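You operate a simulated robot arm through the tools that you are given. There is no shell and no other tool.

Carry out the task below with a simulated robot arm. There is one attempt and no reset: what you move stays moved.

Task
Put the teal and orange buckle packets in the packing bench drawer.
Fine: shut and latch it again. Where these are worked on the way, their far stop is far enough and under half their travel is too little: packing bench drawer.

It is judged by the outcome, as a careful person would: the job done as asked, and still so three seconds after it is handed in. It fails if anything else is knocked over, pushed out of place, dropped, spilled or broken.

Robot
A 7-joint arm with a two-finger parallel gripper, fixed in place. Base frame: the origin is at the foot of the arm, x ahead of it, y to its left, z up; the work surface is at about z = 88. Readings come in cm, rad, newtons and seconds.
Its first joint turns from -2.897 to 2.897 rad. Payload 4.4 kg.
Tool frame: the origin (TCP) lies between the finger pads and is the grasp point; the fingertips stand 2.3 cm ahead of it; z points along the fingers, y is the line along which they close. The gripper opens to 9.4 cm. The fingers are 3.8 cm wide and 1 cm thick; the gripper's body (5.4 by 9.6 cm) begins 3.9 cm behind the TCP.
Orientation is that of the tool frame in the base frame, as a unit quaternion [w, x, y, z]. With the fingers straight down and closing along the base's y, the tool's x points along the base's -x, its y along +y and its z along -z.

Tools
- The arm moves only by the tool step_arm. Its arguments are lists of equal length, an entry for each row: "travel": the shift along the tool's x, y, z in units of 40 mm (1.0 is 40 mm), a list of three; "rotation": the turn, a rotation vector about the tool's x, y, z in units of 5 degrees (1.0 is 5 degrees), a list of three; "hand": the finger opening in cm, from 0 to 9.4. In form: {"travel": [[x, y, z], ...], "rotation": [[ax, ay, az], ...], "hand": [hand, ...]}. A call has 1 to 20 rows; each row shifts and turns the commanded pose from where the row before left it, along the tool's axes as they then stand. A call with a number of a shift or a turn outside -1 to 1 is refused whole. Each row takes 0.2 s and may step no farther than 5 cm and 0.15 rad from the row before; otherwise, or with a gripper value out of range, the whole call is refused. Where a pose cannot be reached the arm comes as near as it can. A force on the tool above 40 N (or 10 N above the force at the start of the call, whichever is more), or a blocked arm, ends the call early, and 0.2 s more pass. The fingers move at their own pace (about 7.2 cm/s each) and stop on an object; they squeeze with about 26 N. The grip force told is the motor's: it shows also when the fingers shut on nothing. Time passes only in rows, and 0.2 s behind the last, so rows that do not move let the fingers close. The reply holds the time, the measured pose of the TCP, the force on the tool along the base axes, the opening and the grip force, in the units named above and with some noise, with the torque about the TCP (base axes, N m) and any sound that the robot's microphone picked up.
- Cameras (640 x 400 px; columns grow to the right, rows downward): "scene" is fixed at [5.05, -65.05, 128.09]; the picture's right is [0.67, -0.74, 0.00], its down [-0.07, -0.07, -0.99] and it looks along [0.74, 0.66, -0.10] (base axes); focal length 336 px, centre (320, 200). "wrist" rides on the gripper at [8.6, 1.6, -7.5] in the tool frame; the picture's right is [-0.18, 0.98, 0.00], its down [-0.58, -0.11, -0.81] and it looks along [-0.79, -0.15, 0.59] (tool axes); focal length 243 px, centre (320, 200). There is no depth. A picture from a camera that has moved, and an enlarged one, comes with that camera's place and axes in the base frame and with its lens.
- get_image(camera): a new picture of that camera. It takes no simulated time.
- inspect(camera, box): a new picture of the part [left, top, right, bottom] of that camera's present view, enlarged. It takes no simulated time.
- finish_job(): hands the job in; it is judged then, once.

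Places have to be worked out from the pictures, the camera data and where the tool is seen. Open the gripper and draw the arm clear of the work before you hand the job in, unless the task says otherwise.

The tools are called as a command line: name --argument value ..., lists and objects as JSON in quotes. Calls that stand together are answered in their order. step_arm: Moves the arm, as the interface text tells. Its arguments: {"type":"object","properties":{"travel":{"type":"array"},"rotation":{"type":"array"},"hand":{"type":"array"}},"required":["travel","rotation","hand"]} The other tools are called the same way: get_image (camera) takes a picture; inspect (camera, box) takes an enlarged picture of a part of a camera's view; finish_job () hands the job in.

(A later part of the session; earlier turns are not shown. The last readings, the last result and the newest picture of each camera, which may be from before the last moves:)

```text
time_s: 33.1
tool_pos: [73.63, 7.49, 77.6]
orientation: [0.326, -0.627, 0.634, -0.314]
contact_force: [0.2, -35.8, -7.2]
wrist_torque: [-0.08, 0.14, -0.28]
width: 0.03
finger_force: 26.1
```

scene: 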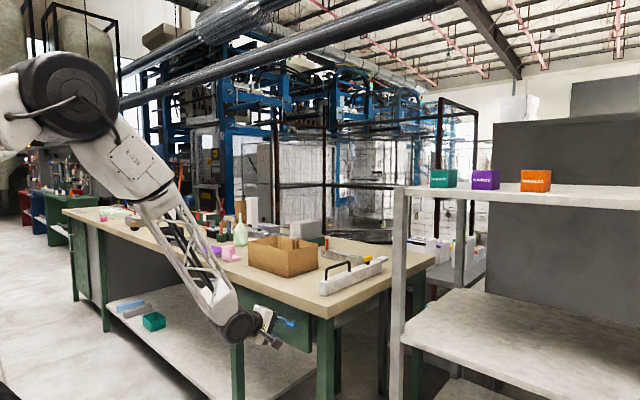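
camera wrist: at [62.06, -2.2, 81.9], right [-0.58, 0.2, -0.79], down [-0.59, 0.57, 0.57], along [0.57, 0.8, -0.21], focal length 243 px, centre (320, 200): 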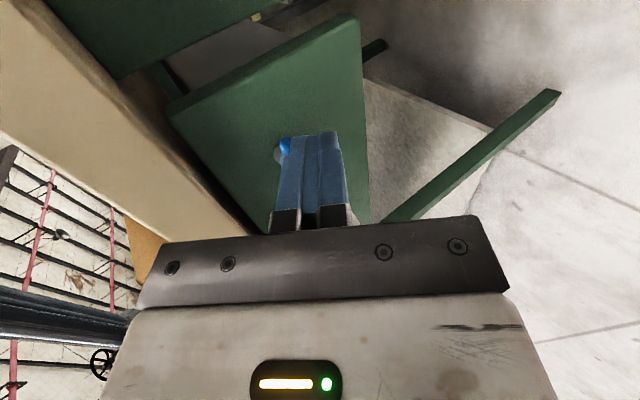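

A firm 36 N side reaction means the latch is at its stop. I'll ease off sideways and back out along the tool axis to view the latch.

step_arm --travel '[[0.15, 0, 0], [0.1, 0, -0.1], [0, 0, -0.6], [0, 0, -0.6], [0, 0, 0]]' --rotation '[[0, 0, 0], [0, 0, 0], [0, 0, 0], [0, 0, 0], [0, 0, 0]]' --hand '[0, 0, 0, 0, 0]'

get_image --camera "wrist"

inspect --camera "scene" --box '[235, 280, 335, 345]'

```text
time_s: 34.3
tool_pos: [69.55, 6.46, 80.68]
orientation: [0.326, -0.628, 0.634, -0.313]
contact_force: [-0.9, -0.1, -0.6]
wrist_torque: [0.01, 0.0, 0.0]
width: 0.0
finger_force: 26.0
```

```text
taken
camera wrist: at [62.52, -2.11, 83.67], right [-0.58, 0.2, -0.79], down [-0.59, 0.57, 0.57], along [0.57, 0.8, -0.21], focal length 243 px, centre (320, 200)
```

wrist: 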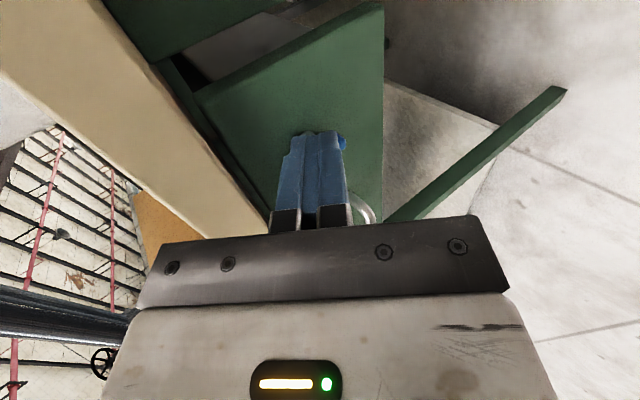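

```text
6.15 times, centred on (285, 312) of scene
camera zoom: at [5.05, -65.05, 128.09], right [0.67, -0.74, 0.0], down [-0.07, -0.07, -0.99], along [0.74, 0.66, -0.1], focal length 2067 px, centre (535, -492)
```

zoom: 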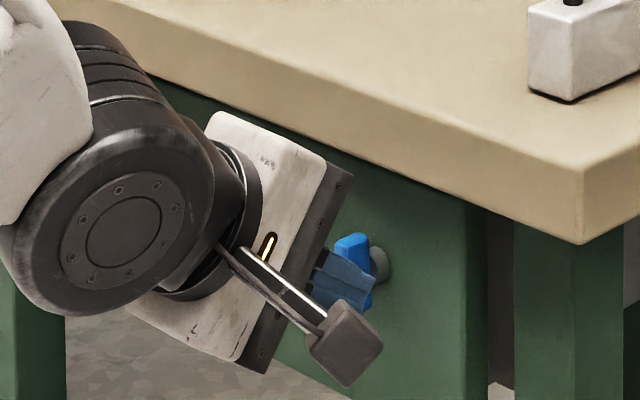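

The latch bar is now vertical, so it should be unlatched. Next I'll retreat 5 cm, slide left to the handle (y≈26.5), open the fingers and look.

step_arm --travel '[[0, 0.65, -0.95], [-1, 0, 0], [-1, 0, 0], [-1, 0, 0], [-1, 0, 0], [-1, 0, 0], [0, 0, 0]]' --rotation '[[0, 0, 0], [0, 0, 0], [0, 0, 0], [0, 0, 0], [0, 0, 0], [0, 0, 0], [0, 0, 0]]' --hand '[0, 2, 4, 4.5, 4.5, 4.5, 4.5]'

get_image --camera "wrist"

inspect --camera "scene" --box '[195, 270, 345, 370]'

```text
time_s: 35.9
tool_pos: [64.77, 26.7, 81.21]
orientation: [0.326, -0.627, 0.634, -0.315]
contact_force: [0.1, -0.5, 0.0]
wrist_torque: [0.04, 0.01, 0.01]
width: 4.51
finger_force: 0.0
```

```text
taken
camera wrist: at [57.81, 18.08, 84.04], right [-0.58, 0.2, -0.79], down [-0.59, 0.57, 0.57], along [0.57, 0.8, -0.21], focal length 243 px, centre (320, 200)
```

wrist: 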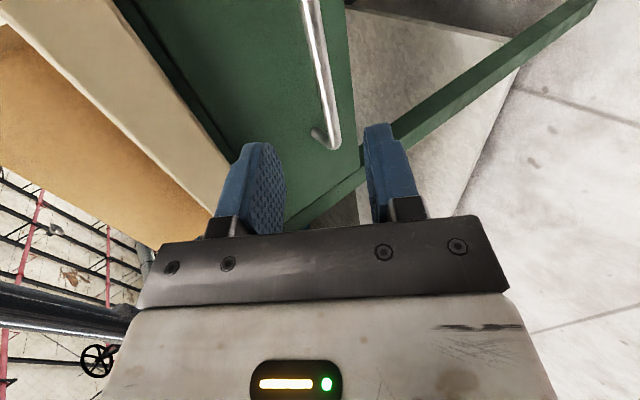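

```text
4.00 times, centred on (270, 320) of scene
camera zoom: at [5.05, -65.05, 128.09], right [0.67, -0.74, 0.0], down [-0.07, -0.07, -0.99], along [0.74, 0.66, -0.1], focal length 1344 px, centre (520, -280)
```

zoom: 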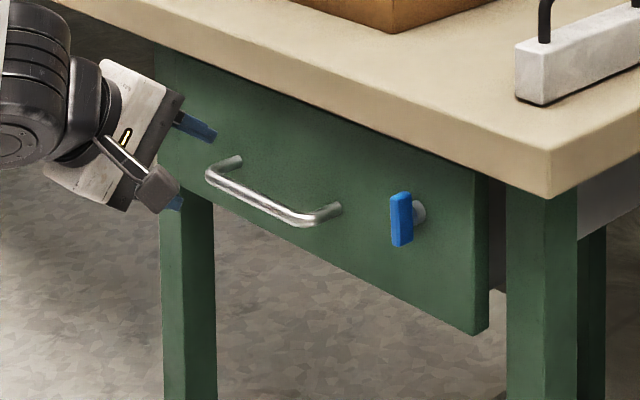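

The latch is clearly vertical. The handle bar is around (73.2, 26.5, 75.2) and almost on the tool axis. I'll approach along the axis with a 3 cm opening.

step_arm --travel '[[0, 0, 0.6], [0, 0, 0.6], [0, 0, 0.4], [0, 0, 0]]' --rotation '[[0, 0, 0], [0, 0, 0], [0, 0, 0], [0, 0, 0]]' --hand '[3.2, 3.2, 3.2, 3.2]'

inspect --camera "wrist" --box '[220, 40, 460, 240]'

inspect --camera "scene" --box '[205, 280, 305, 345]'

```text
time_s: 36.9
tool_pos: [70.11, 26.78, 77.55]
orientation: [0.326, -0.627, 0.634, -0.314]
contact_force: [0.2, -0.8, 0.5]
wrist_torque: [0.06, 0.0, 0.0]
width: 3.22
finger_force: 0.0
```

```text
2.00 times, centred on (340, 140) of wrist
camera zoom: at [63.04, 18.17, 80.45], right [-0.58, 0.2, -0.79], down [-0.59, 0.57, 0.57], along [0.57, 0.8, -0.21], focal length 485 px, centre (280, 320)
```

zoom: 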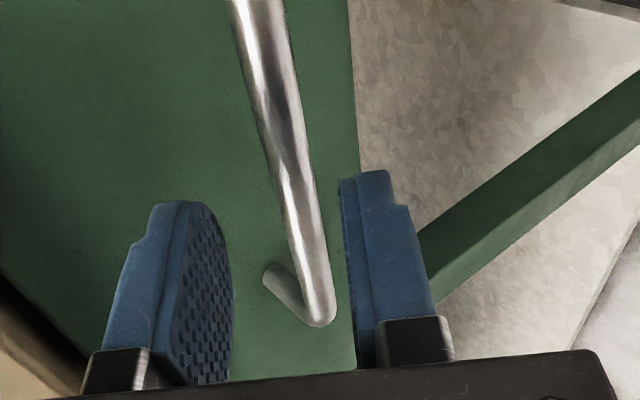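

```text
6.15 times, centred on (255, 312) of scene
camera zoom: at [5.05, -65.05, 128.09], right [0.67, -0.74, 0.0], down [-0.07, -0.07, -0.99], along [0.74, 0.66, -0.1], focal length 2067 px, centre (720, -492)
```

zoom: 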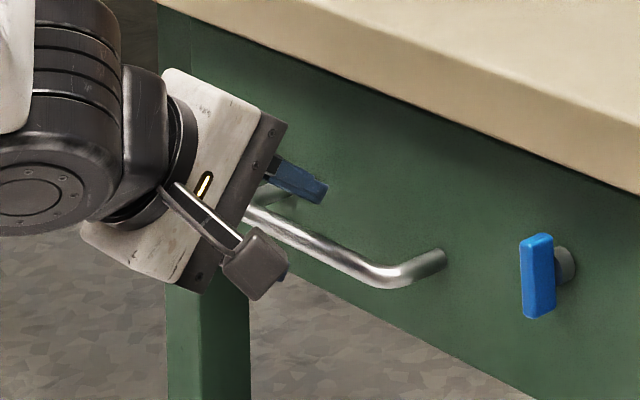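

The bar is well centred between the fingers at the projected location. Advancing 2.7 cm more along the axis, then closing on the handle.

step_arm --travel '[[0, 0.03, 0.25], [0, 0, 0.25], [0, 0, 0.15], [0, 0, 0], [0, 0, 0], [0, 0, 0]]' --rotation '[[0, 0, 0], [0, 0, 0], [0, 0, 0], [0, 0, 0], [0, 0, 0], [0, 0, 0]]' --hand '[3.2, 3.2, 3.2, 0.5, 0.5, 0.5]'

inspect --camera "wrist" --box '[220, 40, 460, 240]'

```text
time_s: 38.3
tool_pos: [71.81, 26.7, 75.82]
orientation: [0.325, -0.628, 0.634, -0.314]
contact_force: [-7.2, 1.5, -7.3]
wrist_torque: [-1.36, 0.12, 1.14]
width: 1.26
finger_force: 45.0
```

```text
2.00 times, centred on (340, 140) of wrist
camera zoom: at [64.94, 18.08, 78.68], right [-0.58, 0.2, -0.79], down [-0.59, 0.57, 0.57], along [0.56, 0.8, -0.22], focal length 485 px, centre (280, 320)
```

zoom: 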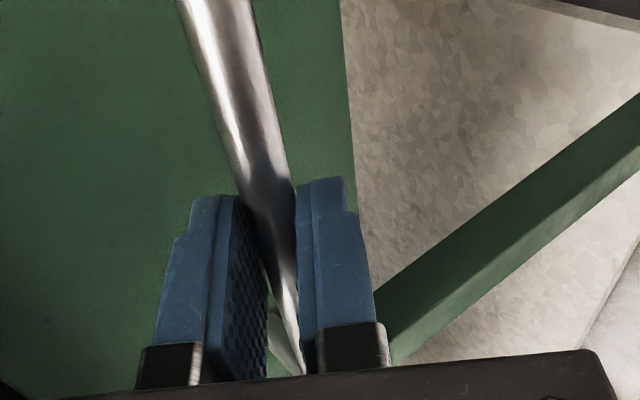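

The handle is gripped (1.26 cm). I'll pull the drawer straight back in -x, 6 cm first.

step_arm --travel '[[0, 0.147, -0.202], [0, 0.221, -0.303], [0, 0.221, -0.303], [0, 0.221, -0.303], [0, 0, 0]]' --rotation '[[0, 0, 0], [0, 0, 0], [0, 0, 0], [0, 0, 0], [0, 0, 0]]' --hand '[0.5, 0.5, 0.5, 0.5, 0.5]'

get_image --camera "scene"

```text
time_s: 39.5
tool_pos: [66.34, 26.66, 75.82]
orientation: [0.325, -0.628, 0.633, -0.315]
contact_force: [-0.8, 16.9, -13.3]
wrist_torque: [-1.16, 0.18, 1.3]
width: 1.23
finger_force: 45.1
```

```text
taken
```

scene: 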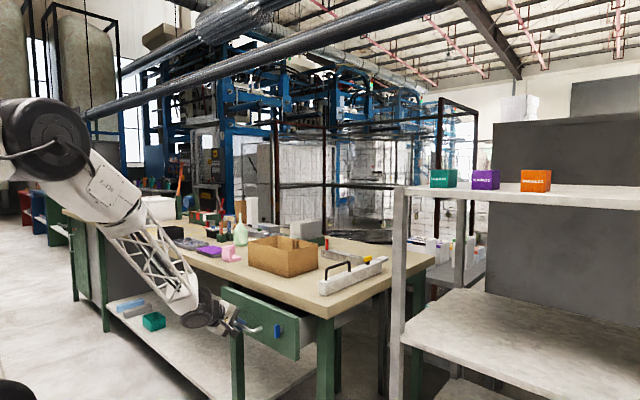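

The drawer is opening smoothly. I'll continue pulling another 9 cm, easing y slightly to relieve the side force.

step_arm --travel '[[-0.04, 0.221, -0.303], [-0.03, 0.221, -0.303], [0, 0.221, -0.303], [0, 0.221, -0.303], [0, 0.221, -0.303], [0, 0.221, -0.303], [0, 0, 0]]' --rotation '[[0, 0, 0], [0, 0, 0], [0, 0, 0], [0, 0, 0], [0, 0, 0], [0, 0, 0], [0, 0, 0]]' --hand '[0.5, 0.5, 0.5, 0.5, 0.5, 0.5, 0.5]'

get_image --camera "scene"

```text
time_s: 41.1
tool_pos: [57.45, 26.98, 75.86]
orientation: [0.326, -0.628, 0.633, -0.314]
contact_force: [-0.8, -36.5, -7.5]
wrist_torque: [-1.57, 0.09, 0.76]
width: 1.22
finger_force: 45.1
```

```text
taken
```

scene: 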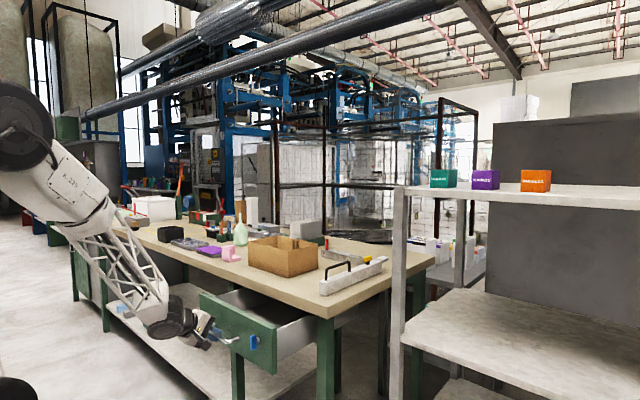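

About 14.4 cm open now, with a side force of -36 N from my overcorrection. I'll shift y back by 0.2 cm and continue pulling in smaller batches.

step_arm --travel '[[0.048, 0, 0], [0, 0.221, -0.303], [0, 0.221, -0.303], [0, 0.221, -0.303], [0, 0.221, -0.303], [0, 0, 0]]' --rotation '[[0, 0, 0], [0, 0, 0], [0, 0, 0], [0, 0, 0], [0, 0, 0], [0, 0, 0]]' --hand '[0.5, 0.5, 0.5, 0.5, 0.5, 0.5]'

get_image --camera "wrist"

```text
time_s: 41.7
tool_pos: [56.18, 27.02, 75.78]
orientation: [0.326, -0.63, 0.632, -0.312]
contact_force: [0.9, 11.8, -3.4]
wrist_torque: [-0.87, 0.11, 1.68]
width: 1.22
finger_force: 45.0
stopped in row 3: the force on the tool passed its limit at 48 N (the readings are from after the stop); the commanded pose is now the measured one
```

```text
taken
camera wrist: at [49.26, 18.25, 78.72], right [-0.58, 0.2, -0.79], down [-0.59, 0.57, 0.58], along [0.56, 0.8, -0.22], focal length 243 px, centre (320, 200)
```

wrist: 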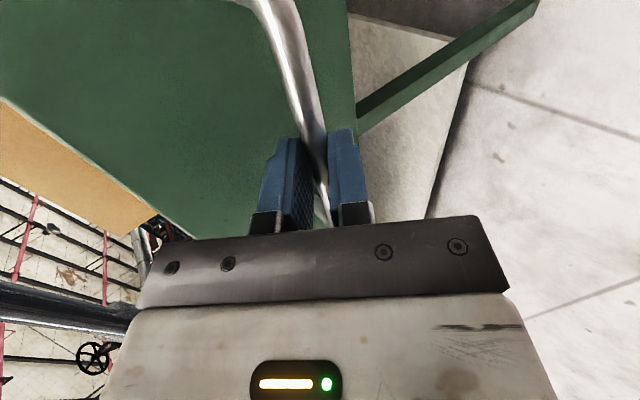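

The call stopped at 48 N, but the residual is small now. I'll try a slower pull to see whether it's the end stop or just a transient.

step_arm --travel '[[0, 0.11, -0.15], [0, 0.11, -0.15], [0, 0.11, -0.15], [0, 0, 0]]' --rotation '[[0, 0, 0], [0, 0, 0], [0, 0, 0], [0, 0, 0]]' --hand '[0.5, 0.5, 0.5, 0.5]'

```text
time_s: 42.7
tool_pos: [53.93, 27.01, 75.92]
orientation: [0.326, -0.629, 0.632, -0.313]
contact_force: [-0.9, 14.4, -12.3]
wrist_torque: [-1.31, 0.11, 1.08]
width: 1.21
finger_force: 45.2
```

It moves freely, so that was a transient. Continuing slowly.

step_arm --travel '[[-0.015, 0.147, -0.202], [0, 0.147, -0.202], [0, 0.147, -0.202], [0, 0.147, -0.202], [0, 0.147, -0.202], [0, 0.147, -0.202], [0, 0, 0]]' --rotation '[[0, 0, 0], [0, 0, 0], [0, 0, 0], [0, 0, 0], [0, 0, 0], [0, 0, 0], [0, 0, 0]]' --hand '[0.5, 0.5, 0.5, 0.5, 0.5, 0.5, 0.5]'

get_image --camera "scene"

```text
time_s: 44.3
tool_pos: [47.9, 26.89, 75.84]
orientation: [0.326, -0.629, 0.632, -0.313]
contact_force: [-0.9, 5.0, -18.4]
wrist_torque: [-1.2, 0.2, 1.3]
width: 1.22
finger_force: 45.1
```

```text
taken
```

scene: 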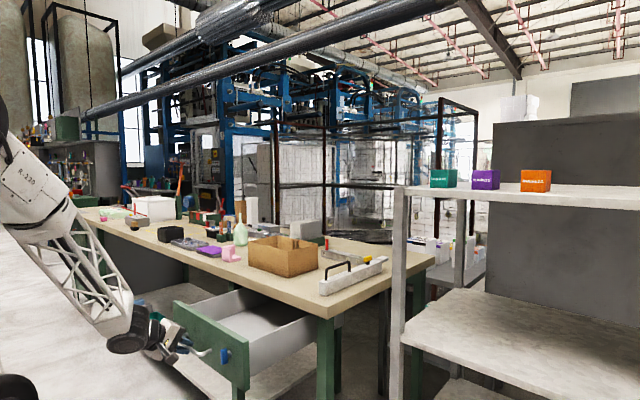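

Now about 24 cm open with the drawer's inside visible. I'll keep pulling slowly toward the far stop.

step_arm --travel '[[0, 0.165, -0.19], [0, 0.147, -0.202], [0, 0.147, -0.202], [0, 0.147, -0.202], [0, 0.147, -0.202], [0, 0.147, -0.202], [0, 0, 0]]' --rotation '[[0, 0, 0], [0, 0, 0], [0, 0, 0], [0, 0, 0], [0, 0, 0], [0, 0, 0], [0, 0, 0]]' --hand '[0.5, 0.5, 0.5, 0.5, 0.5, 0.5, 0.5]'

```text
time_s: 45.4
tool_pos: [43.3, 26.91, 75.97]
orientation: [0.326, -0.63, 0.632, -0.312]
contact_force: [0.4, 10.7, -1.8]
wrist_torque: [-1.0, 0.08, 1.56]
width: 1.24
finger_force: 45.3
stopped in row 5: the force on the tool passed its limit at 41 N (the readings are from after the stop); the commanded pose is now the measured one
```

Stopped at 41 N at 28.5 cm opening. I'll test gently once more to see if this is the end stop.

step_arm --travel '[[0, 0.07, -0.1], [0, 0.07, -0.1], [0, 0.07, -0.1], [0, 0, 0]]' --rotation '[[0, 0, 0], [0, 0, 0], [0, 0, 0], [0, 0, 0]]' --hand '[0.5, 0.5, 0.5, 0.5]'

get_image --camera "scene"

```text
time_s: 46.3
tool_pos: [41.71, 26.84, 75.78]
orientation: [0.326, -0.629, 0.633, -0.312]
contact_force: [13.5, 4.5, -8.9]
wrist_torque: [-1.24, 0.02, 1.25]
width: 1.2
finger_force: 44.8
stopped in row 4: the force on the tool passed its limit at 41 N (the readings are from after the stop); the commanded pose is now the measured one
```

```text
taken
```

scene: 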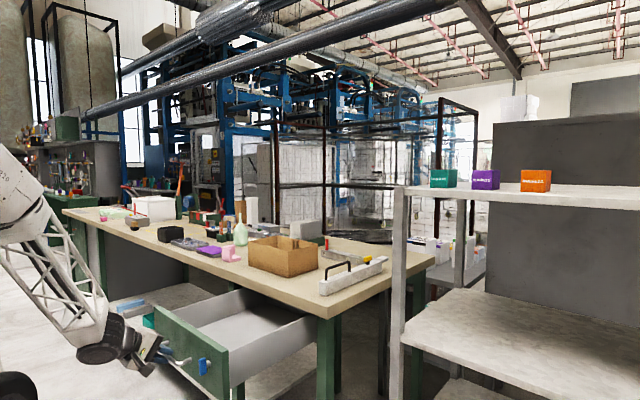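

The drawer is out 30 cm and there's a small positive x force, so this is the far stop. I'll release the handle and back out along the tool axis, then lift.

step_arm --travel '[[0, 0, 0], [0, 0, 0], [0, 0, -0.3], [0, 0, -0.4], [0, 0, -0.2], [0, 0, 0]]' --rotation '[[0, 0, 0], [0, 0, 0], [0, 0, 0], [0, 0, 0], [0, 0, 0], [0, 0, 0]]' --hand '[3.2, 3.2, 3.2, 3.2, 3.2, 3.2]'

get_image --camera "wrist"

```text
time_s: 47.7
tool_pos: [39.01, 26.85, 77.98]
orientation: [0.325, -0.629, 0.633, -0.313]
contact_force: [-0.8, -0.4, 0.1]
wrist_torque: [-0.01, 0.0, 0.01]
width: 3.21
finger_force: 0.1
```

```text
taken
camera wrist: at [31.97, 18.18, 80.95], right [-0.58, 0.2, -0.79], down [-0.59, 0.57, 0.58], along [0.56, 0.8, -0.22], focal length 243 px, centre (320, 200)
```

wrist: 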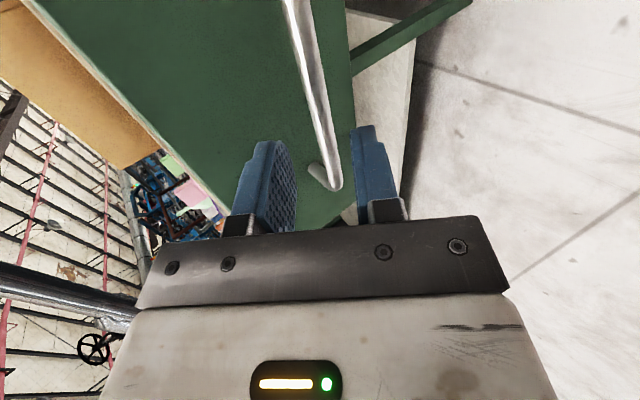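

The handle is released and clear. I'll lift straight up 40 cm and look at the open drawer.

step_arm --travel '[[0, -0.808, -0.59], [0, -0.808, -0.59], [0, -0.808, -0.59], [0, -0.808, -0.59], [0, -0.808, -0.59], [0, -0.808, -0.59], [0, -0.808, -0.59], [0, -0.808, -0.59], [0, -0.808, -0.59], [0, -0.808, -0.59]]' --rotation '[[0, 0, 0], [0, 0, 0], [0, 0, 0], [0, 0, 0], [0, 0, 0], [0, 0, 0], [0, 0, 0], [0, 0, 0], [0, 0, 0], [0, 0, 0]]' --hand '[3.2, 3.2, 3.2, 3.2, 3.2, 3.2, 3.2, 3.2, 3.2, 3.2]'

get_image --camera "scene"

get_image --camera "wrist"

```text
time_s: 49.9
tool_pos: [38.98, 26.03, 118.02]
orientation: [0.326, -0.629, 0.633, -0.313]
contact_force: [-0.5, -0.1, 0.2]
wrist_torque: [0.0, 0.0, 0.02]
width: 3.17
finger_force: 0.1
```

```text
taken
```

scene: 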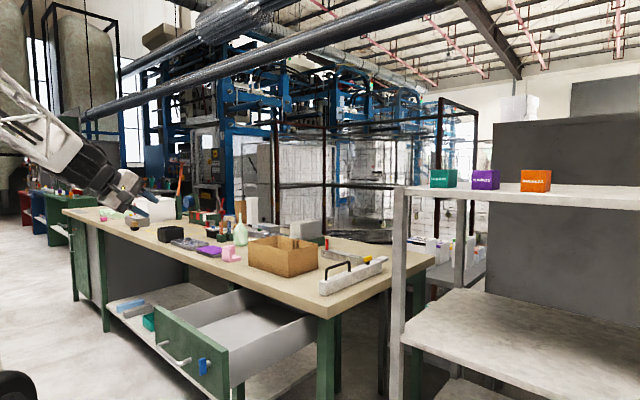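

```text
taken
camera wrist: at [32.04, 17.25, 120.96], right [-0.58, 0.2, -0.79], down [-0.59, 0.57, 0.58], along [0.56, 0.8, -0.22], focal length 243 px, centre (320, 200)
```

wrist: 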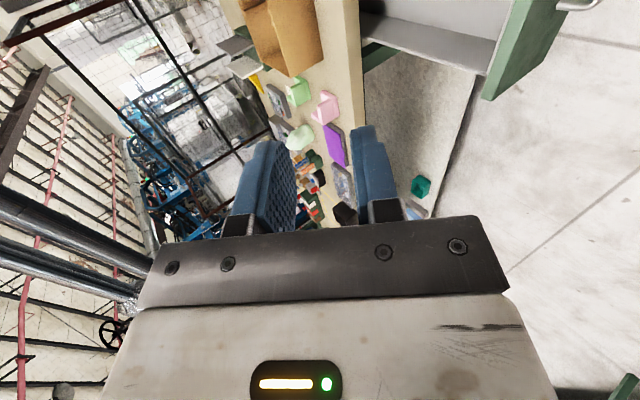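

The drawer is fully open and looks empty. I'll zoom in on it to determine its interior dimensions.

inspect --camera "scene" --box '[140, 270, 340, 400]'

inspect --camera "scene" --box '[420, 155, 570, 215]'

```text
3.08 times, centred on (240, 335) of scene
camera zoom: at [5.05, -65.05, 128.09], right [0.67, -0.74, 0.0], down [-0.07, -0.07, -0.99], along [0.74, 0.66, -0.1], focal length 1034 px, centre (566, -215)
```

zoom: 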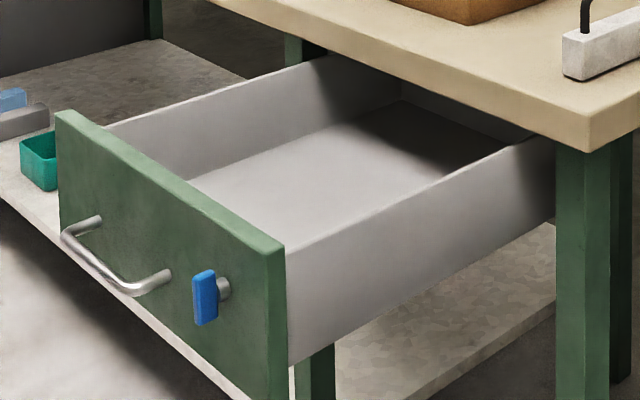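

```text
4.27 times, centred on (495, 185) of scene
camera zoom: at [5.05, -65.05, 128.09], right [0.67, -0.74, 0.0], down [-0.07, -0.07, -0.99], along [0.74, 0.66, -0.1], focal length 1433 px, centre (-427, 264)
```

zoom: 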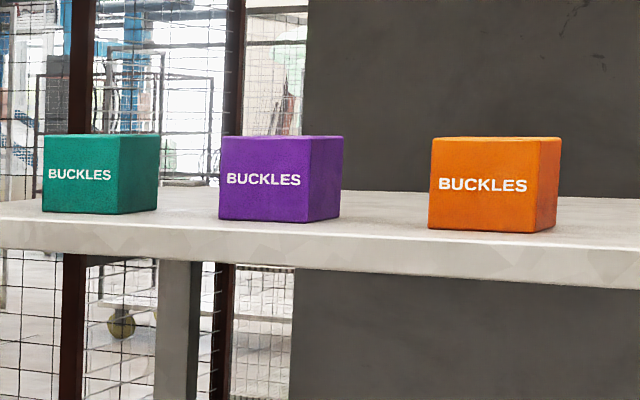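

Box estimates are refined: each is about a 5 cm cube on the shelf top at z≈122.1, x 95–100. Teal is centred at y≈-28.3, purple at -39.1, orange at -50.1. The drawer interior is roughly x 48.5–75 (accessible), y 4–41, floor z≈73. I'll now go back to vertical and yaw back to neutral.

step_arm --travel '[[0, 0, 0], [0, 0, 0], [0, 0, 0], [0, 0, 0], [0, 0, 0], [0, 0, 0], [0, 0, 0], [0, 0, 0], [0, 0, 0], [0, 0, 0], [0, 0, 0], [0, 0, 0], [0, 0, 0], [0, 0, 0], [0, 0, 0], [0, 0, 0], [0, 0, 0], [0, 0, 0], [0, 0, 0], [0, 0, 0]]' --rotation '[[-1, 0, 0], [-1, 0, 0], [-1, 0, 0], [-1, 0, 0], [-1, 0, 0], [-1, 0, 0], [-1, 0, 0], [-1, 0, 0], [-1, 0, 0], [-1, 0, 0], [-0.74, 0, 0], [0, 0, 1], [0, 0, 1], [0, 0, 1], [0, 0, 1], [0, 0, 1], [0, 0, 1], [0, 0, 1], [0, 0, 1], [0, 0, 1]]' --hand '[5, 7.5, 7.5, 7.5, 7.5, 7.5, 7.5, 7.5, 7.5, 7.5, 7.5, 7.5, 7.5, 7.5, 7.5, 7.5, 7.5, 7.5, 7.5, 7.5]'

step_arm --travel '[[0, 0, -1], [0, 0, -1], [0, 0, -1], [0, 0, -1], [0, 0, -1], [0, 0, -1], [0, 0, -1], [0, 0, -1], [0, 0, 0]]' --rotation '[[0, 0, 1], [0, 0, 1], [0, 0, 1], [0, 0, 1], [0, 0, 1], [0, 0, 1], [0, 0, 1], [0, 0, 1], [0, 0, 1]]' --hand '[7.5, 7.5, 7.5, 7.5, 7.5, 7.5, 7.5, 7.5, 7.5]'

```text
time_s: 54.1
tool_pos: [39.06, 25.88, 118.03]
orientation: [0.003, -0.384, 0.923, 0.009]
contact_force: [-0.4, 0.7, 0.2]
wrist_torque: [0.01, -0.01, 0.03]
width: 7.49
finger_force: 0.0
```

```text
time_s: 56.1
tool_pos: [39.03, 25.41, 150.09]
orientation: [-0.001, -0.002, 1.0, 0.009]
contact_force: [-0.1, 0.1, 0.2]
wrist_torque: [0.03, -0.05, -0.01]
width: 7.51
finger_force: 0.1
```

Neutral orientation is restored at z=150. I'll swing across to in front of the shelf (about x=75, y=-30) and look down at the packets.

step_arm --travel '[[-0.643, -0.985, 0], [-0.643, -0.985, 0], [-0.643, -0.985, 0], [-0.643, -0.985, 0], [-0.643, -0.985, 0], [-0.643, -0.985, 0], [-0.643, -0.985, 0], [-0.643, -0.985, 0], [-0.643, -0.985, 0], [-0.643, -0.985, 0], [-0.643, -0.985, 0], [-0.643, -0.985, 0], [-0.643, -0.985, 0], [-0.643, -0.985, 0], [0, 0, 0]]' --rotation '[[0.2, 0, 0], [0, 0, 0], [0, 0, 0], [0, 0, 0], [0, 0, 0], [0, 0, 0], [0, 0, 0], [0, 0, 0], [0, 0, 0], [0, 0, 0], [0, 0, 0], [0, 0, 0], [0, 0, 0], [0, 0, 0], [0, 0, 0]]' --hand '[7.5, 7.5, 7.5, 7.5, 7.5, 7.5, 7.5, 7.5, 7.5, 7.5, 7.5, 7.5, 7.5, 7.5, 7.5]'

get_image --camera "wrist"

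get_image --camera "scene"

```text
time_s: 59.3
tool_pos: [75.22, -29.71, 149.68]
orientation: [-0.001, -0.003, 1.0, 0.001]
contact_force: [-1.0, -0.5, 0.8]
wrist_torque: [-0.03, 0.01, -0.03]
width: 7.48
finger_force: 0.1
```

```text
taken
camera wrist: at [66.59, -28.03, 157.05], right [0.18, 0.98, 0.0], down [0.58, -0.11, 0.81], along [0.79, -0.14, -0.59], focal length 243 px, centre (320, 200)
```

wrist: 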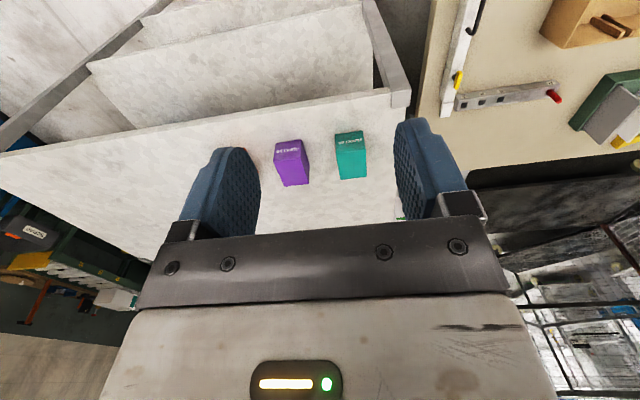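

```text
taken
```

scene: 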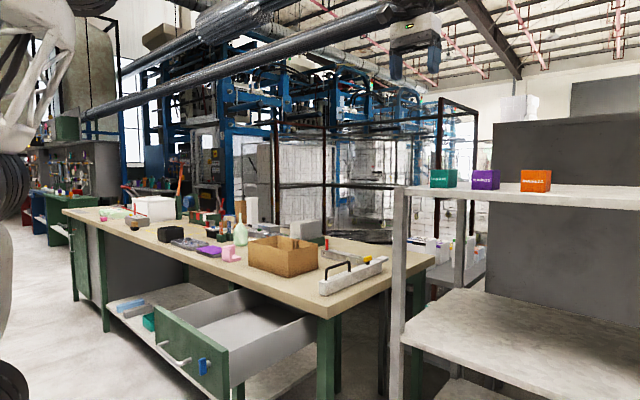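

inspect --camera "wrist" --box '[240, 80, 420, 220]'

```text
2.86 times, centred on (330, 150) of wrist
camera zoom: at [66.59, -28.03, 157.05], right [0.18, 0.98, 0.0], down [0.58, -0.11, 0.81], along [0.79, -0.14, -0.59], focal length 693 px, centre (291, 343)
```

zoom: 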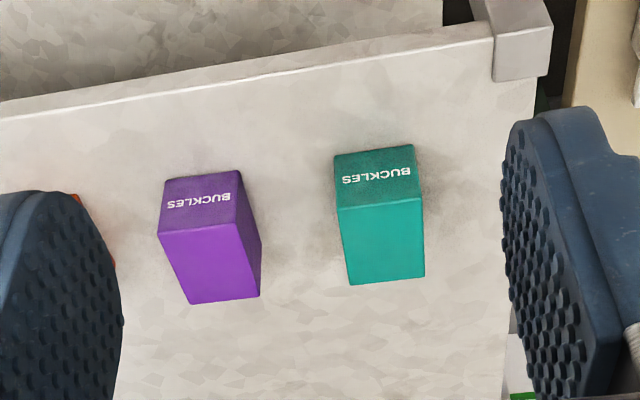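

Teal's corners give a block about 6.7 (x) × 5 (y) × 5 (z) cm, centred near (97.7, -27.7, 124.6); the shelf front edge is at x≈88.6. I'll tilt the tool 35° forward for reach and move to a pre-grasp point 14 cm back along the tool axis.

step_arm --travel '[[0, 0, 0], [0, 0, 0], [0, 0, 0], [0, 0, 0], [0, 0, 0], [0, 0, 0], [0, 0, 0], [-0.212, 0.1, 0.917], [-0.212, 0.1, 0.917], [-0.212, 0.1, 0.917], [-0.212, 0.1, 0.917], [-0.212, 0.1, 0.917], [0, 0, 0]]' --rotation '[[0, -1, 0], [0, -1, 0], [0, -1, 0], [0, -1, 0], [0, -1, 0], [0, -1, 0], [0, -1, 0], [0, 0, 0], [0, 0, 0], [0, 0, 0], [0, 0, 0], [0, 0, 0], [0, 0, 0]]' --hand '[7.5, 7.5, 7.5, 7.5, 7.5, 7.5, 7.5, 7.5, 7.5, 7.5, 7.5, 7.5, 7.5]'

get_image --camera "wrist"

get_image --camera "scene"

```text
time_s: 62.1
tool_pos: [89.32, -27.54, 137.18]
orientation: [0.299, -0.002, 0.954, 0.001]
contact_force: [-0.5, 0.0, 0.1]
wrist_torque: [-0.01, 0.01, -0.03]
width: 7.51
finger_force: 0.0
```

```text
taken
camera wrist: at [77.98, -25.93, 138.34], right [0.15, 0.98, 0.11], down [0.02, -0.11, 0.99], along [0.99, -0.14, -0.03], focal length 243 px, centre (320, 200)
```

wrist: 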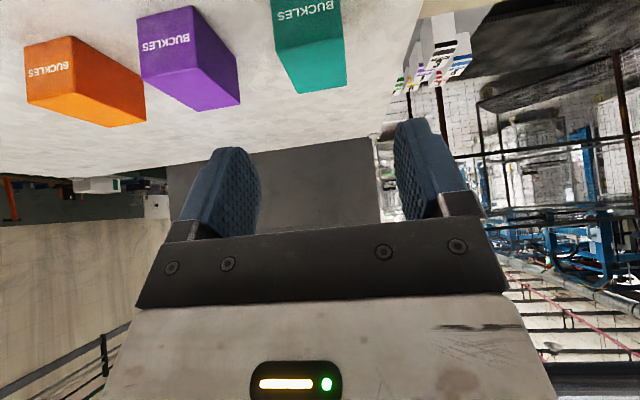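

```text
taken
```

scene: 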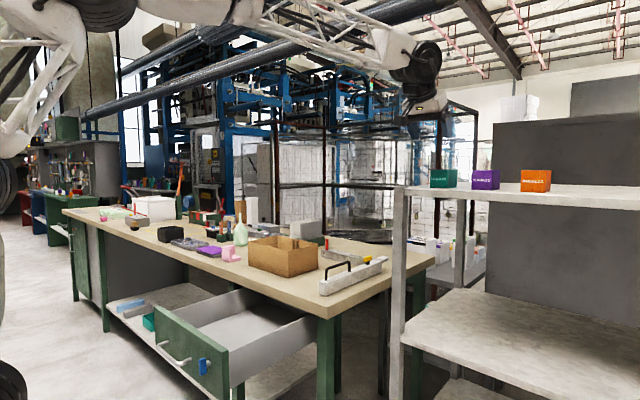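

The arm reaches well. Teal's centre reads y≈-27.85. I'll descend along the tool axis 11 cm with the fingers straddling it, then check.

step_arm --travel '[[0, -0.08, 0.7], [0, 0, 0.7], [0, 0, 0.7], [0, 0, 0.6], [0, 0, 0]]' --rotation '[[0, 0, 0], [0, 0, 0], [0, 0, 0], [0, 0, 0], [0, 0, 0]]' --hand '[7.5, 7.5, 7.5, 7.5, 7.5]'

get_image --camera "wrist"

inspect --camera "scene" --box '[390, 120, 570, 230]'

```text
time_s: 63.3
tool_pos: [95.48, -27.71, 128.34]
orientation: [0.3, -0.001, 0.954, 0.001]
contact_force: [0.1, 0.2, -1.2]
wrist_torque: [0.0, -0.01, 0.01]
width: 7.49
finger_force: 0.1
```

```text
taken
camera wrist: at [84.22, -26.13, 129.43], right [0.15, 0.98, 0.11], down [0.02, -0.11, 0.99], along [0.99, -0.14, -0.03], focal length 243 px, centre (320, 200)
```

wrist: 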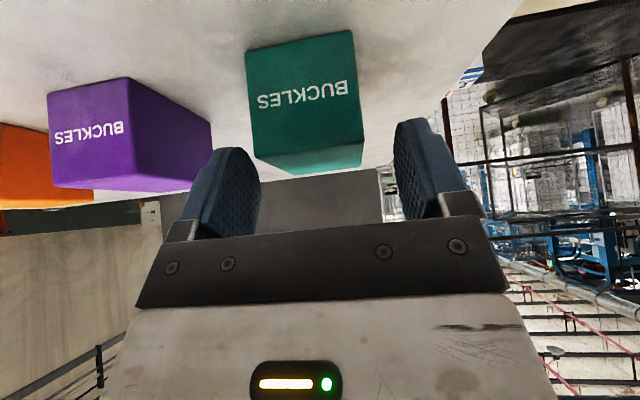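

```text
3.56 times, centred on (480, 175) of scene
camera zoom: at [5.05, -65.05, 128.09], right [0.67, -0.74, 0.0], down [-0.07, -0.07, -0.99], along [0.74, 0.66, -0.1], focal length 1194 px, centre (-249, 289)
```

zoom: 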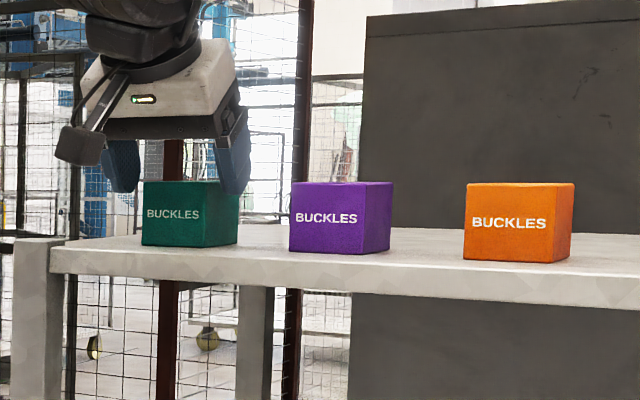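

Teal is centred between the fingers (y≈-27.7). I'll go the last 3.2 cm and then close on it.

step_arm --travel '[[0, 0, 0.3], [0, 0, 0.3], [0, 0, 0.2], [0, 0, 0], [0, 0, 0], [0, 0, 0], [0, 0, 0]]' --rotation '[[0, 0, 0], [0, 0, 0], [0, 0, 0], [0, 0, 0], [0, 0, 0], [0, 0, 0], [0, 0, 0]]' --hand '[7.5, 7.5, 7.5, 7.5, 4.5, 4.5, 4.5]'

get_image --camera "wrist"

inspect --camera "scene" --box '[390, 120, 570, 230]'

```text
time_s: 64.9
tool_pos: [97.29, -27.69, 125.6]
orientation: [0.301, -0.001, 0.954, 0.001]
contact_force: [0.3, 0.3, 0.7]
wrist_torque: [-0.03, -0.02, 0.01]
width: 4.94
finger_force: 26.2
```

```text
taken
camera wrist: at [86.03, -26.13, 126.76], right [0.15, 0.98, 0.11], down [0.02, -0.11, 0.99], along [0.99, -0.14, -0.03], focal length 243 px, centre (320, 200)
```

wrist: 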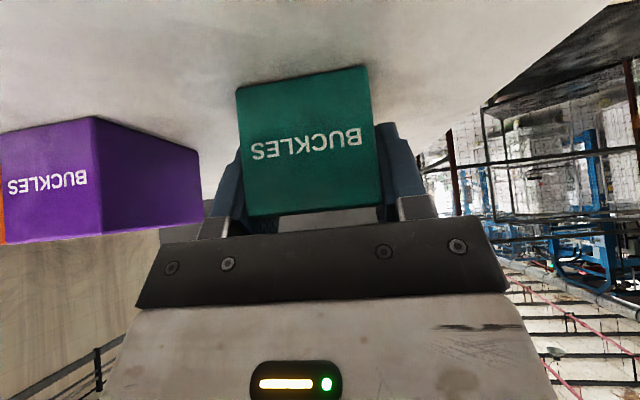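

```text
3.56 times, centred on (480, 175) of scene
camera zoom: at [5.05, -65.05, 128.09], right [0.67, -0.74, 0.0], down [-0.07, -0.07, -0.99], along [0.74, 0.66, -0.1], focal length 1194 px, centre (-249, 289)
```

zoom: 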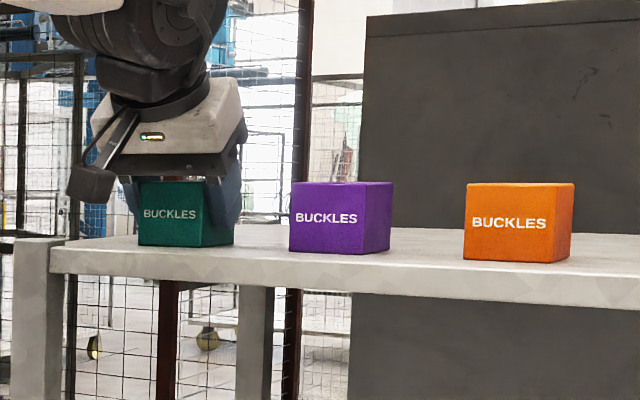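

Teal is gripped at 4.94 cm width. Lifting it straight up 12 cm.

step_arm --travel '[[-0.2, 0, -0.287], [-0.4, 0, -0.573], [-0.574, 0, -0.819], [-0.574, 0, -0.819], [0, 0, 0]]' --rotation '[[0, 0, 0], [0, 0, 0], [0, 0, 0], [0, 0, 0], [0, 0, 0]]' --hand '[4, 4, 4, 4, 4]'

get_image --camera "scene"

get_image --camera "wrist"

```text
time_s: 66.1
tool_pos: [97.6, -27.71, 137.96]
orientation: [0.301, -0.002, 0.954, 0.001]
contact_force: [0.2, 1.1, -1.5]
wrist_torque: [0.01, -0.04, 0.0]
width: 5.01
finger_force: 26.5
```

```text
taken
```

scene: 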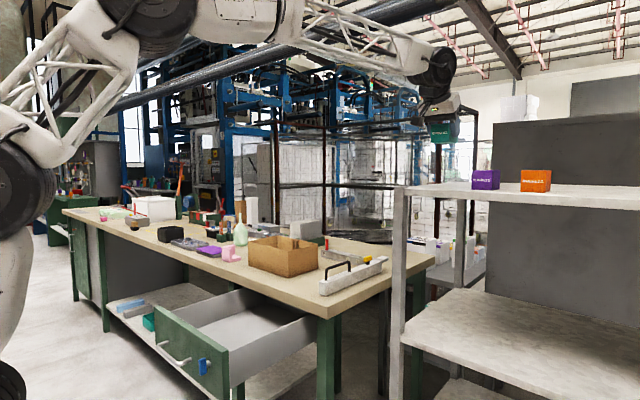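

```text
taken
camera wrist: at [86.1, -26.21, 139.07], right [0.15, 0.98, 0.11], down [0.02, -0.11, 0.99], along [0.99, -0.14, -0.03], focal length 243 px, centre (320, 200)
```

wrist: 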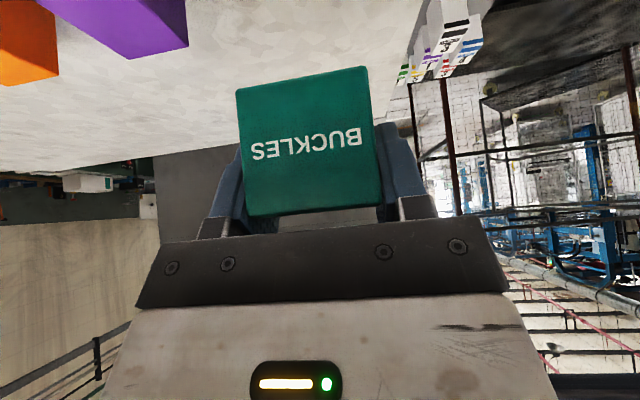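

Teal is held firmly. I'll carry it across to above the open drawer at about (67, 30, 130).

step_arm --travel '[[0.25, 0.48, -0.09], [0.494, 0.962, -0.183], [0.494, 0.962, -0.183], [0.494, 0.962, -0.183], [0.494, 0.962, -0.183], [0.494, 0.962, -0.183], [0.494, 0.962, -0.183], [0.494, 0.962, -0.183], [0.494, 0.962, -0.183], [0.494, 0.962, -0.183], [0.494, 0.962, -0.183], [0.494, 0.962, -0.183], [0.494, 0.962, -0.183], [0.494, 0.962, -0.183], [0.494, 0.962, -0.183], [0.25, 0.48, -0.09], [0, 0, 0]]' --rotation '[[0, 0, 0], [0, 0, 0], [0, 0, 0], [0, 0, 0], [0, 0, 0], [0, 0, 0], [0, 0, 0], [0, 0, 0], [0, 0, 0], [0, 0, 0], [0, 0, 0], [0, 0, 0], [0, 0, 0], [0, 0, 0], [0, 0, 0], [0, 0, 0], [0, 0, 0]]' --hand '[4, 4, 4, 4, 4, 4, 4, 4, 4, 4, 4, 4, 4, 4, 4, 4, 4]'

get_image --camera "scene"

get_image --camera "wrist"

```text
time_s: 69.7
tool_pos: [66.29, 29.86, 129.96]
orientation: [0.3, -0.001, 0.954, 0.001]
contact_force: [-0.2, -0.1, -1.4]
wrist_torque: [0.02, 0.05, -0.02]
width: 4.99
finger_force: 25.7
```

```text
taken
```

scene: 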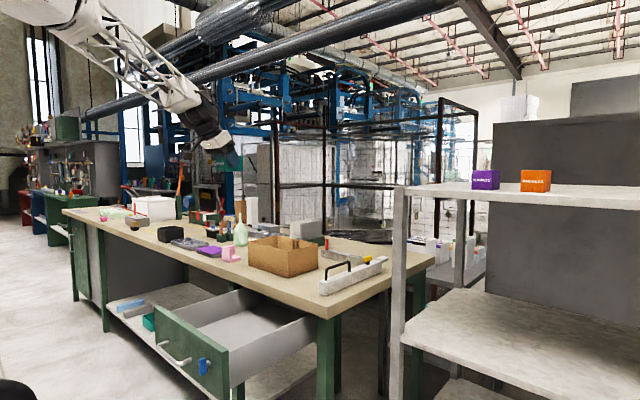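

```text
taken
camera wrist: at [54.97, 31.42, 131.05], right [0.15, 0.98, 0.11], down [0.02, -0.11, 0.99], along [0.99, -0.14, -0.03], focal length 243 px, centre (320, 200)
```

wrist: 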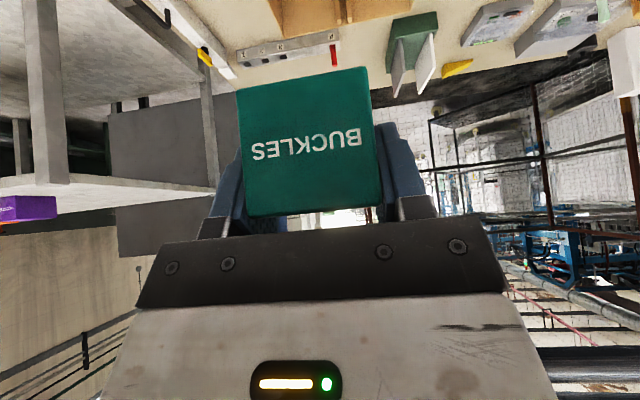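

Positioned over the drawer. I'll descend 36 cm to just above the drawer rim and check.

step_arm --travel '[[0.574, 0, 0.819], [0.574, 0, 0.819], [0.574, 0, 0.819], [0.574, 0, 0.819], [0.574, 0, 0.819], [0.574, 0, 0.819], [0.574, 0, 0.819], [0.574, 0, 0.819], [0.574, 0, 0.819], [0, 0, 0]]' --rotation '[[0, 0, 0], [0, 0, 0], [0, 0, 0], [0, 0, 0], [0, 0, 0], [0, 0, 0], [0, 0, 0], [0, 0, 0], [0, 0, 0], [0, 0, 0]]' --hand '[4, 4, 4, 4, 4, 4, 4, 4, 4, 4]'

inspect --camera "scene" --box '[100, 200, 360, 400]'

get_image --camera "wrist"

```text
time_s: 71.9
tool_pos: [66.38, 29.83, 93.79]
orientation: [0.3, -0.002, 0.954, 0.001]
contact_force: [-0.5, -0.3, -2.0]
wrist_torque: [0.03, 0.03, -0.03]
width: 5.01
finger_force: 26.3
```

```text
2.00 times, centred on (230, 300) of scene
camera zoom: at [5.05, -65.05, 128.09], right [0.67, -0.74, 0.0], down [-0.07, -0.07, -0.99], along [0.74, 0.66, -0.1], focal length 672 px, centre (500, 0)
```

zoom: 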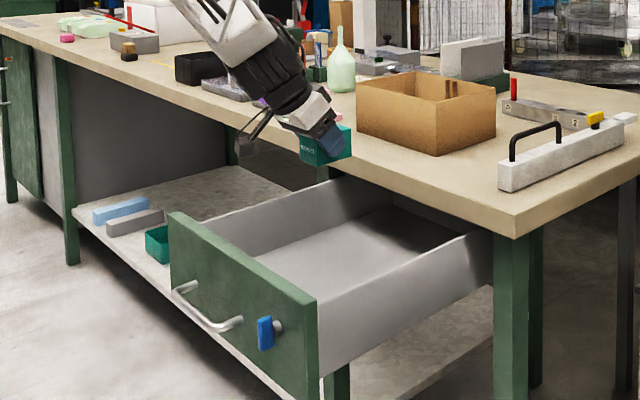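

```text
taken
camera wrist: at [55.04, 31.43, 94.96], right [0.15, 0.98, 0.11], down [0.02, -0.11, 0.99], along [0.99, -0.14, -0.03], focal length 243 px, centre (320, 200)
```

wrist: 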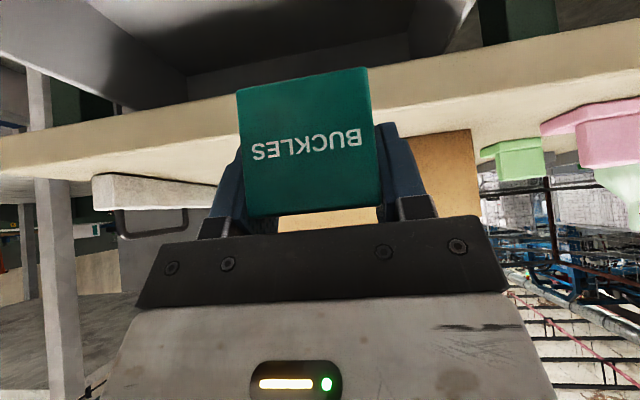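

Clearances look good: the box front is at x≈70, the bench edge at 75 and the left wall at y≈40. I'll descend 14 cm into the drawer.

step_arm --travel '[[0.43, 0, 0.614], [0.43, 0, 0.614], [0.43, 0, 0.614], [0.43, 0, 0.614], [0.287, 0, 0.41], [0, 0, 0]]' --rotation '[[0, 0, 0], [0, 0, 0], [0, 0, 0], [0, 0, 0], [0, 0, 0], [0, 0, 0]]' --hand '[4, 4, 4, 4, 4, 4]'

inspect --camera "scene" --box '[140, 240, 340, 390]'

get_image --camera "wrist"

```text
time_s: 73.3
tool_pos: [66.52, 29.82, 79.94]
orientation: [0.301, -0.001, 0.954, 0.0]
contact_force: [0.4, -0.1, -1.7]
wrist_torque: [0.0, 0.04, -0.01]
width: 4.99
finger_force: 25.9
```

```text
2.67 times, centred on (240, 315) of scene
camera zoom: at [5.05, -65.05, 128.09], right [0.67, -0.74, 0.0], down [-0.07, -0.07, -0.99], along [0.74, 0.66, -0.1], focal length 896 px, centre (533, -107)
```

zoom: 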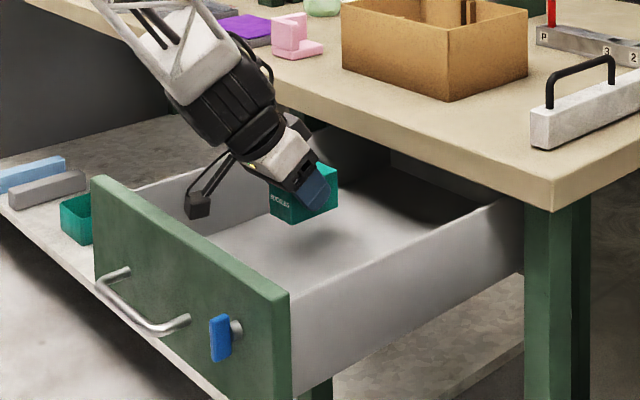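

```text
taken
camera wrist: at [55.07, 31.48, 81.02], right [0.15, 0.98, 0.11], down [0.02, -0.11, 0.99], along [0.99, -0.14, -0.03], focal length 243 px, centre (320, 200)
```

wrist: 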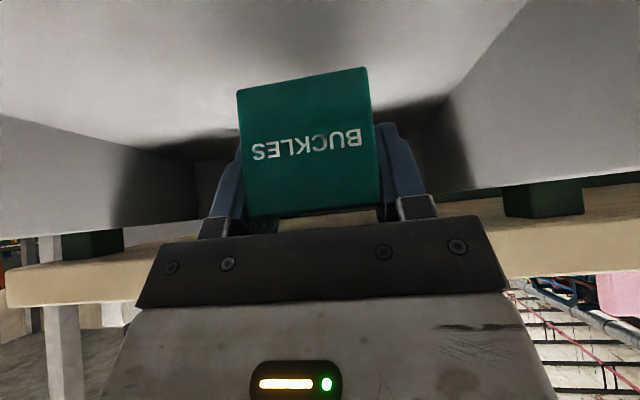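

The packet is about 3–4 cm above the drawer floor. I'll lower slowly, watching for contact force.

step_arm --travel '[[0.072, 0, 0.102], [0.072, 0, 0.102], [0.072, 0, 0.102], [0.072, 0, 0.102], [0, 0, 0]]' --rotation '[[0, 0, 0], [0, 0, 0], [0, 0, 0], [0, 0, 0], [0, 0, 0]]' --hand '[4, 4, 4, 4, 4]'

inspect --camera "scene" --box '[180, 270, 310, 350]'

```text
time_s: 74.5
tool_pos: [66.33, 29.86, 77.87]
orientation: [0.3, -0.002, 0.954, 0.001]
contact_force: [0.3, 0.3, -0.9]
wrist_torque: [0.02, 0.01, 0.01]
width: 4.97
finger_force: 26.1
```

```text
4.92 times, centred on (245, 310) of scene
camera zoom: at [5.05, -65.05, 128.09], right [0.67, -0.74, 0.0], down [-0.07, -0.07, -0.99], along [0.74, 0.66, -0.1], focal length 1654 px, centre (689, -342)
```

zoom: 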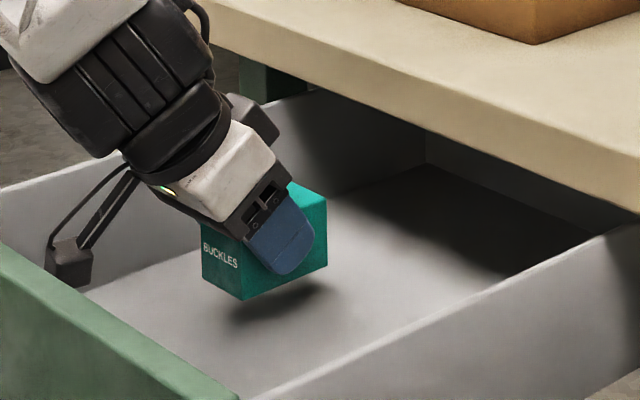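

Still roughly 1.5–2 cm above the floor by the shadow. Continuing down in 0.3 cm steps.

step_arm --travel '[[0.043, 0, 0.061], [0.043, 0, 0.061], [0.043, 0, 0.061], [0, 0, 0]]' --rotation '[[0, 0, 0], [0, 0, 0], [0, 0, 0], [0, 0, 0]]' --hand '[4, 4, 4, 4]'

inspect --camera "scene" --box '[180, 270, 310, 350]'

```text
time_s: 75.5
tool_pos: [66.45, 29.95, 77.08]
orientation: [0.3, -0.001, 0.954, 0.001]
contact_force: [0.3, -0.5, -2.4]
wrist_torque: [0.0, 0.04, -0.03]
width: 4.99
finger_force: 25.8
```

```text
4.92 times, centred on (245, 310) of scene
camera zoom: at [5.05, -65.05, 128.09], right [0.67, -0.74, 0.0], down [-0.07, -0.07, -0.99], along [0.74, 0.66, -0.1], focal length 1654 px, centre (689, -342)
```

zoom: 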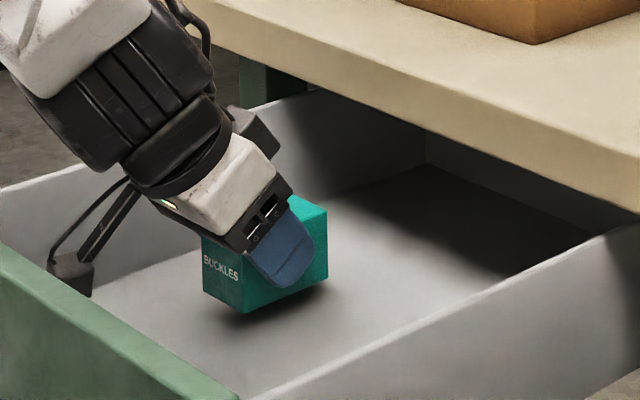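

About 1 cm to go. Continuing the slow descent.

step_arm --travel '[[0.036, 0, 0.051], [0.036, 0, 0.051], [0.036, 0, 0.051], [0, 0, 0]]' --rotation '[[0, 0, 0], [0, 0, 0], [0, 0, 0], [0, 0, 0]]' --hand '[4, 4, 4, 4]'

inspect --camera "scene" --box '[180, 270, 310, 350]'

```text
time_s: 76.5
tool_pos: [66.29, 29.92, 76.35]
orientation: [0.301, -0.002, 0.954, 0.001]
contact_force: [-0.9, 0.6, -2.4]
wrist_torque: [-0.02, 0.02, 0.02]
width: 4.98
finger_force: 26.2
```

```text
4.92 times, centred on (245, 310) of scene
camera zoom: at [5.05, -65.05, 128.09], right [0.67, -0.74, 0.0], down [-0.07, -0.07, -0.99], along [0.74, 0.66, -0.1], focal length 1654 px, centre (689, -342)
```

zoom: 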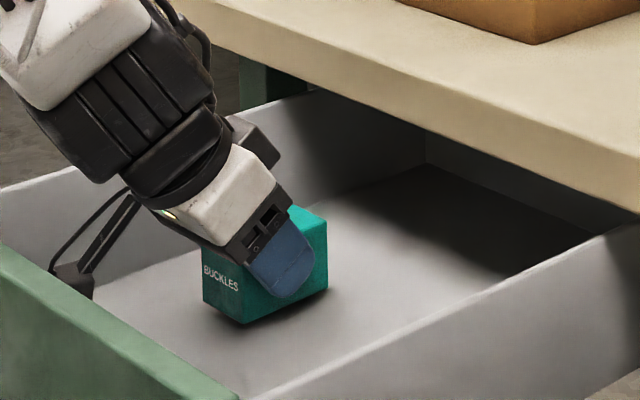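

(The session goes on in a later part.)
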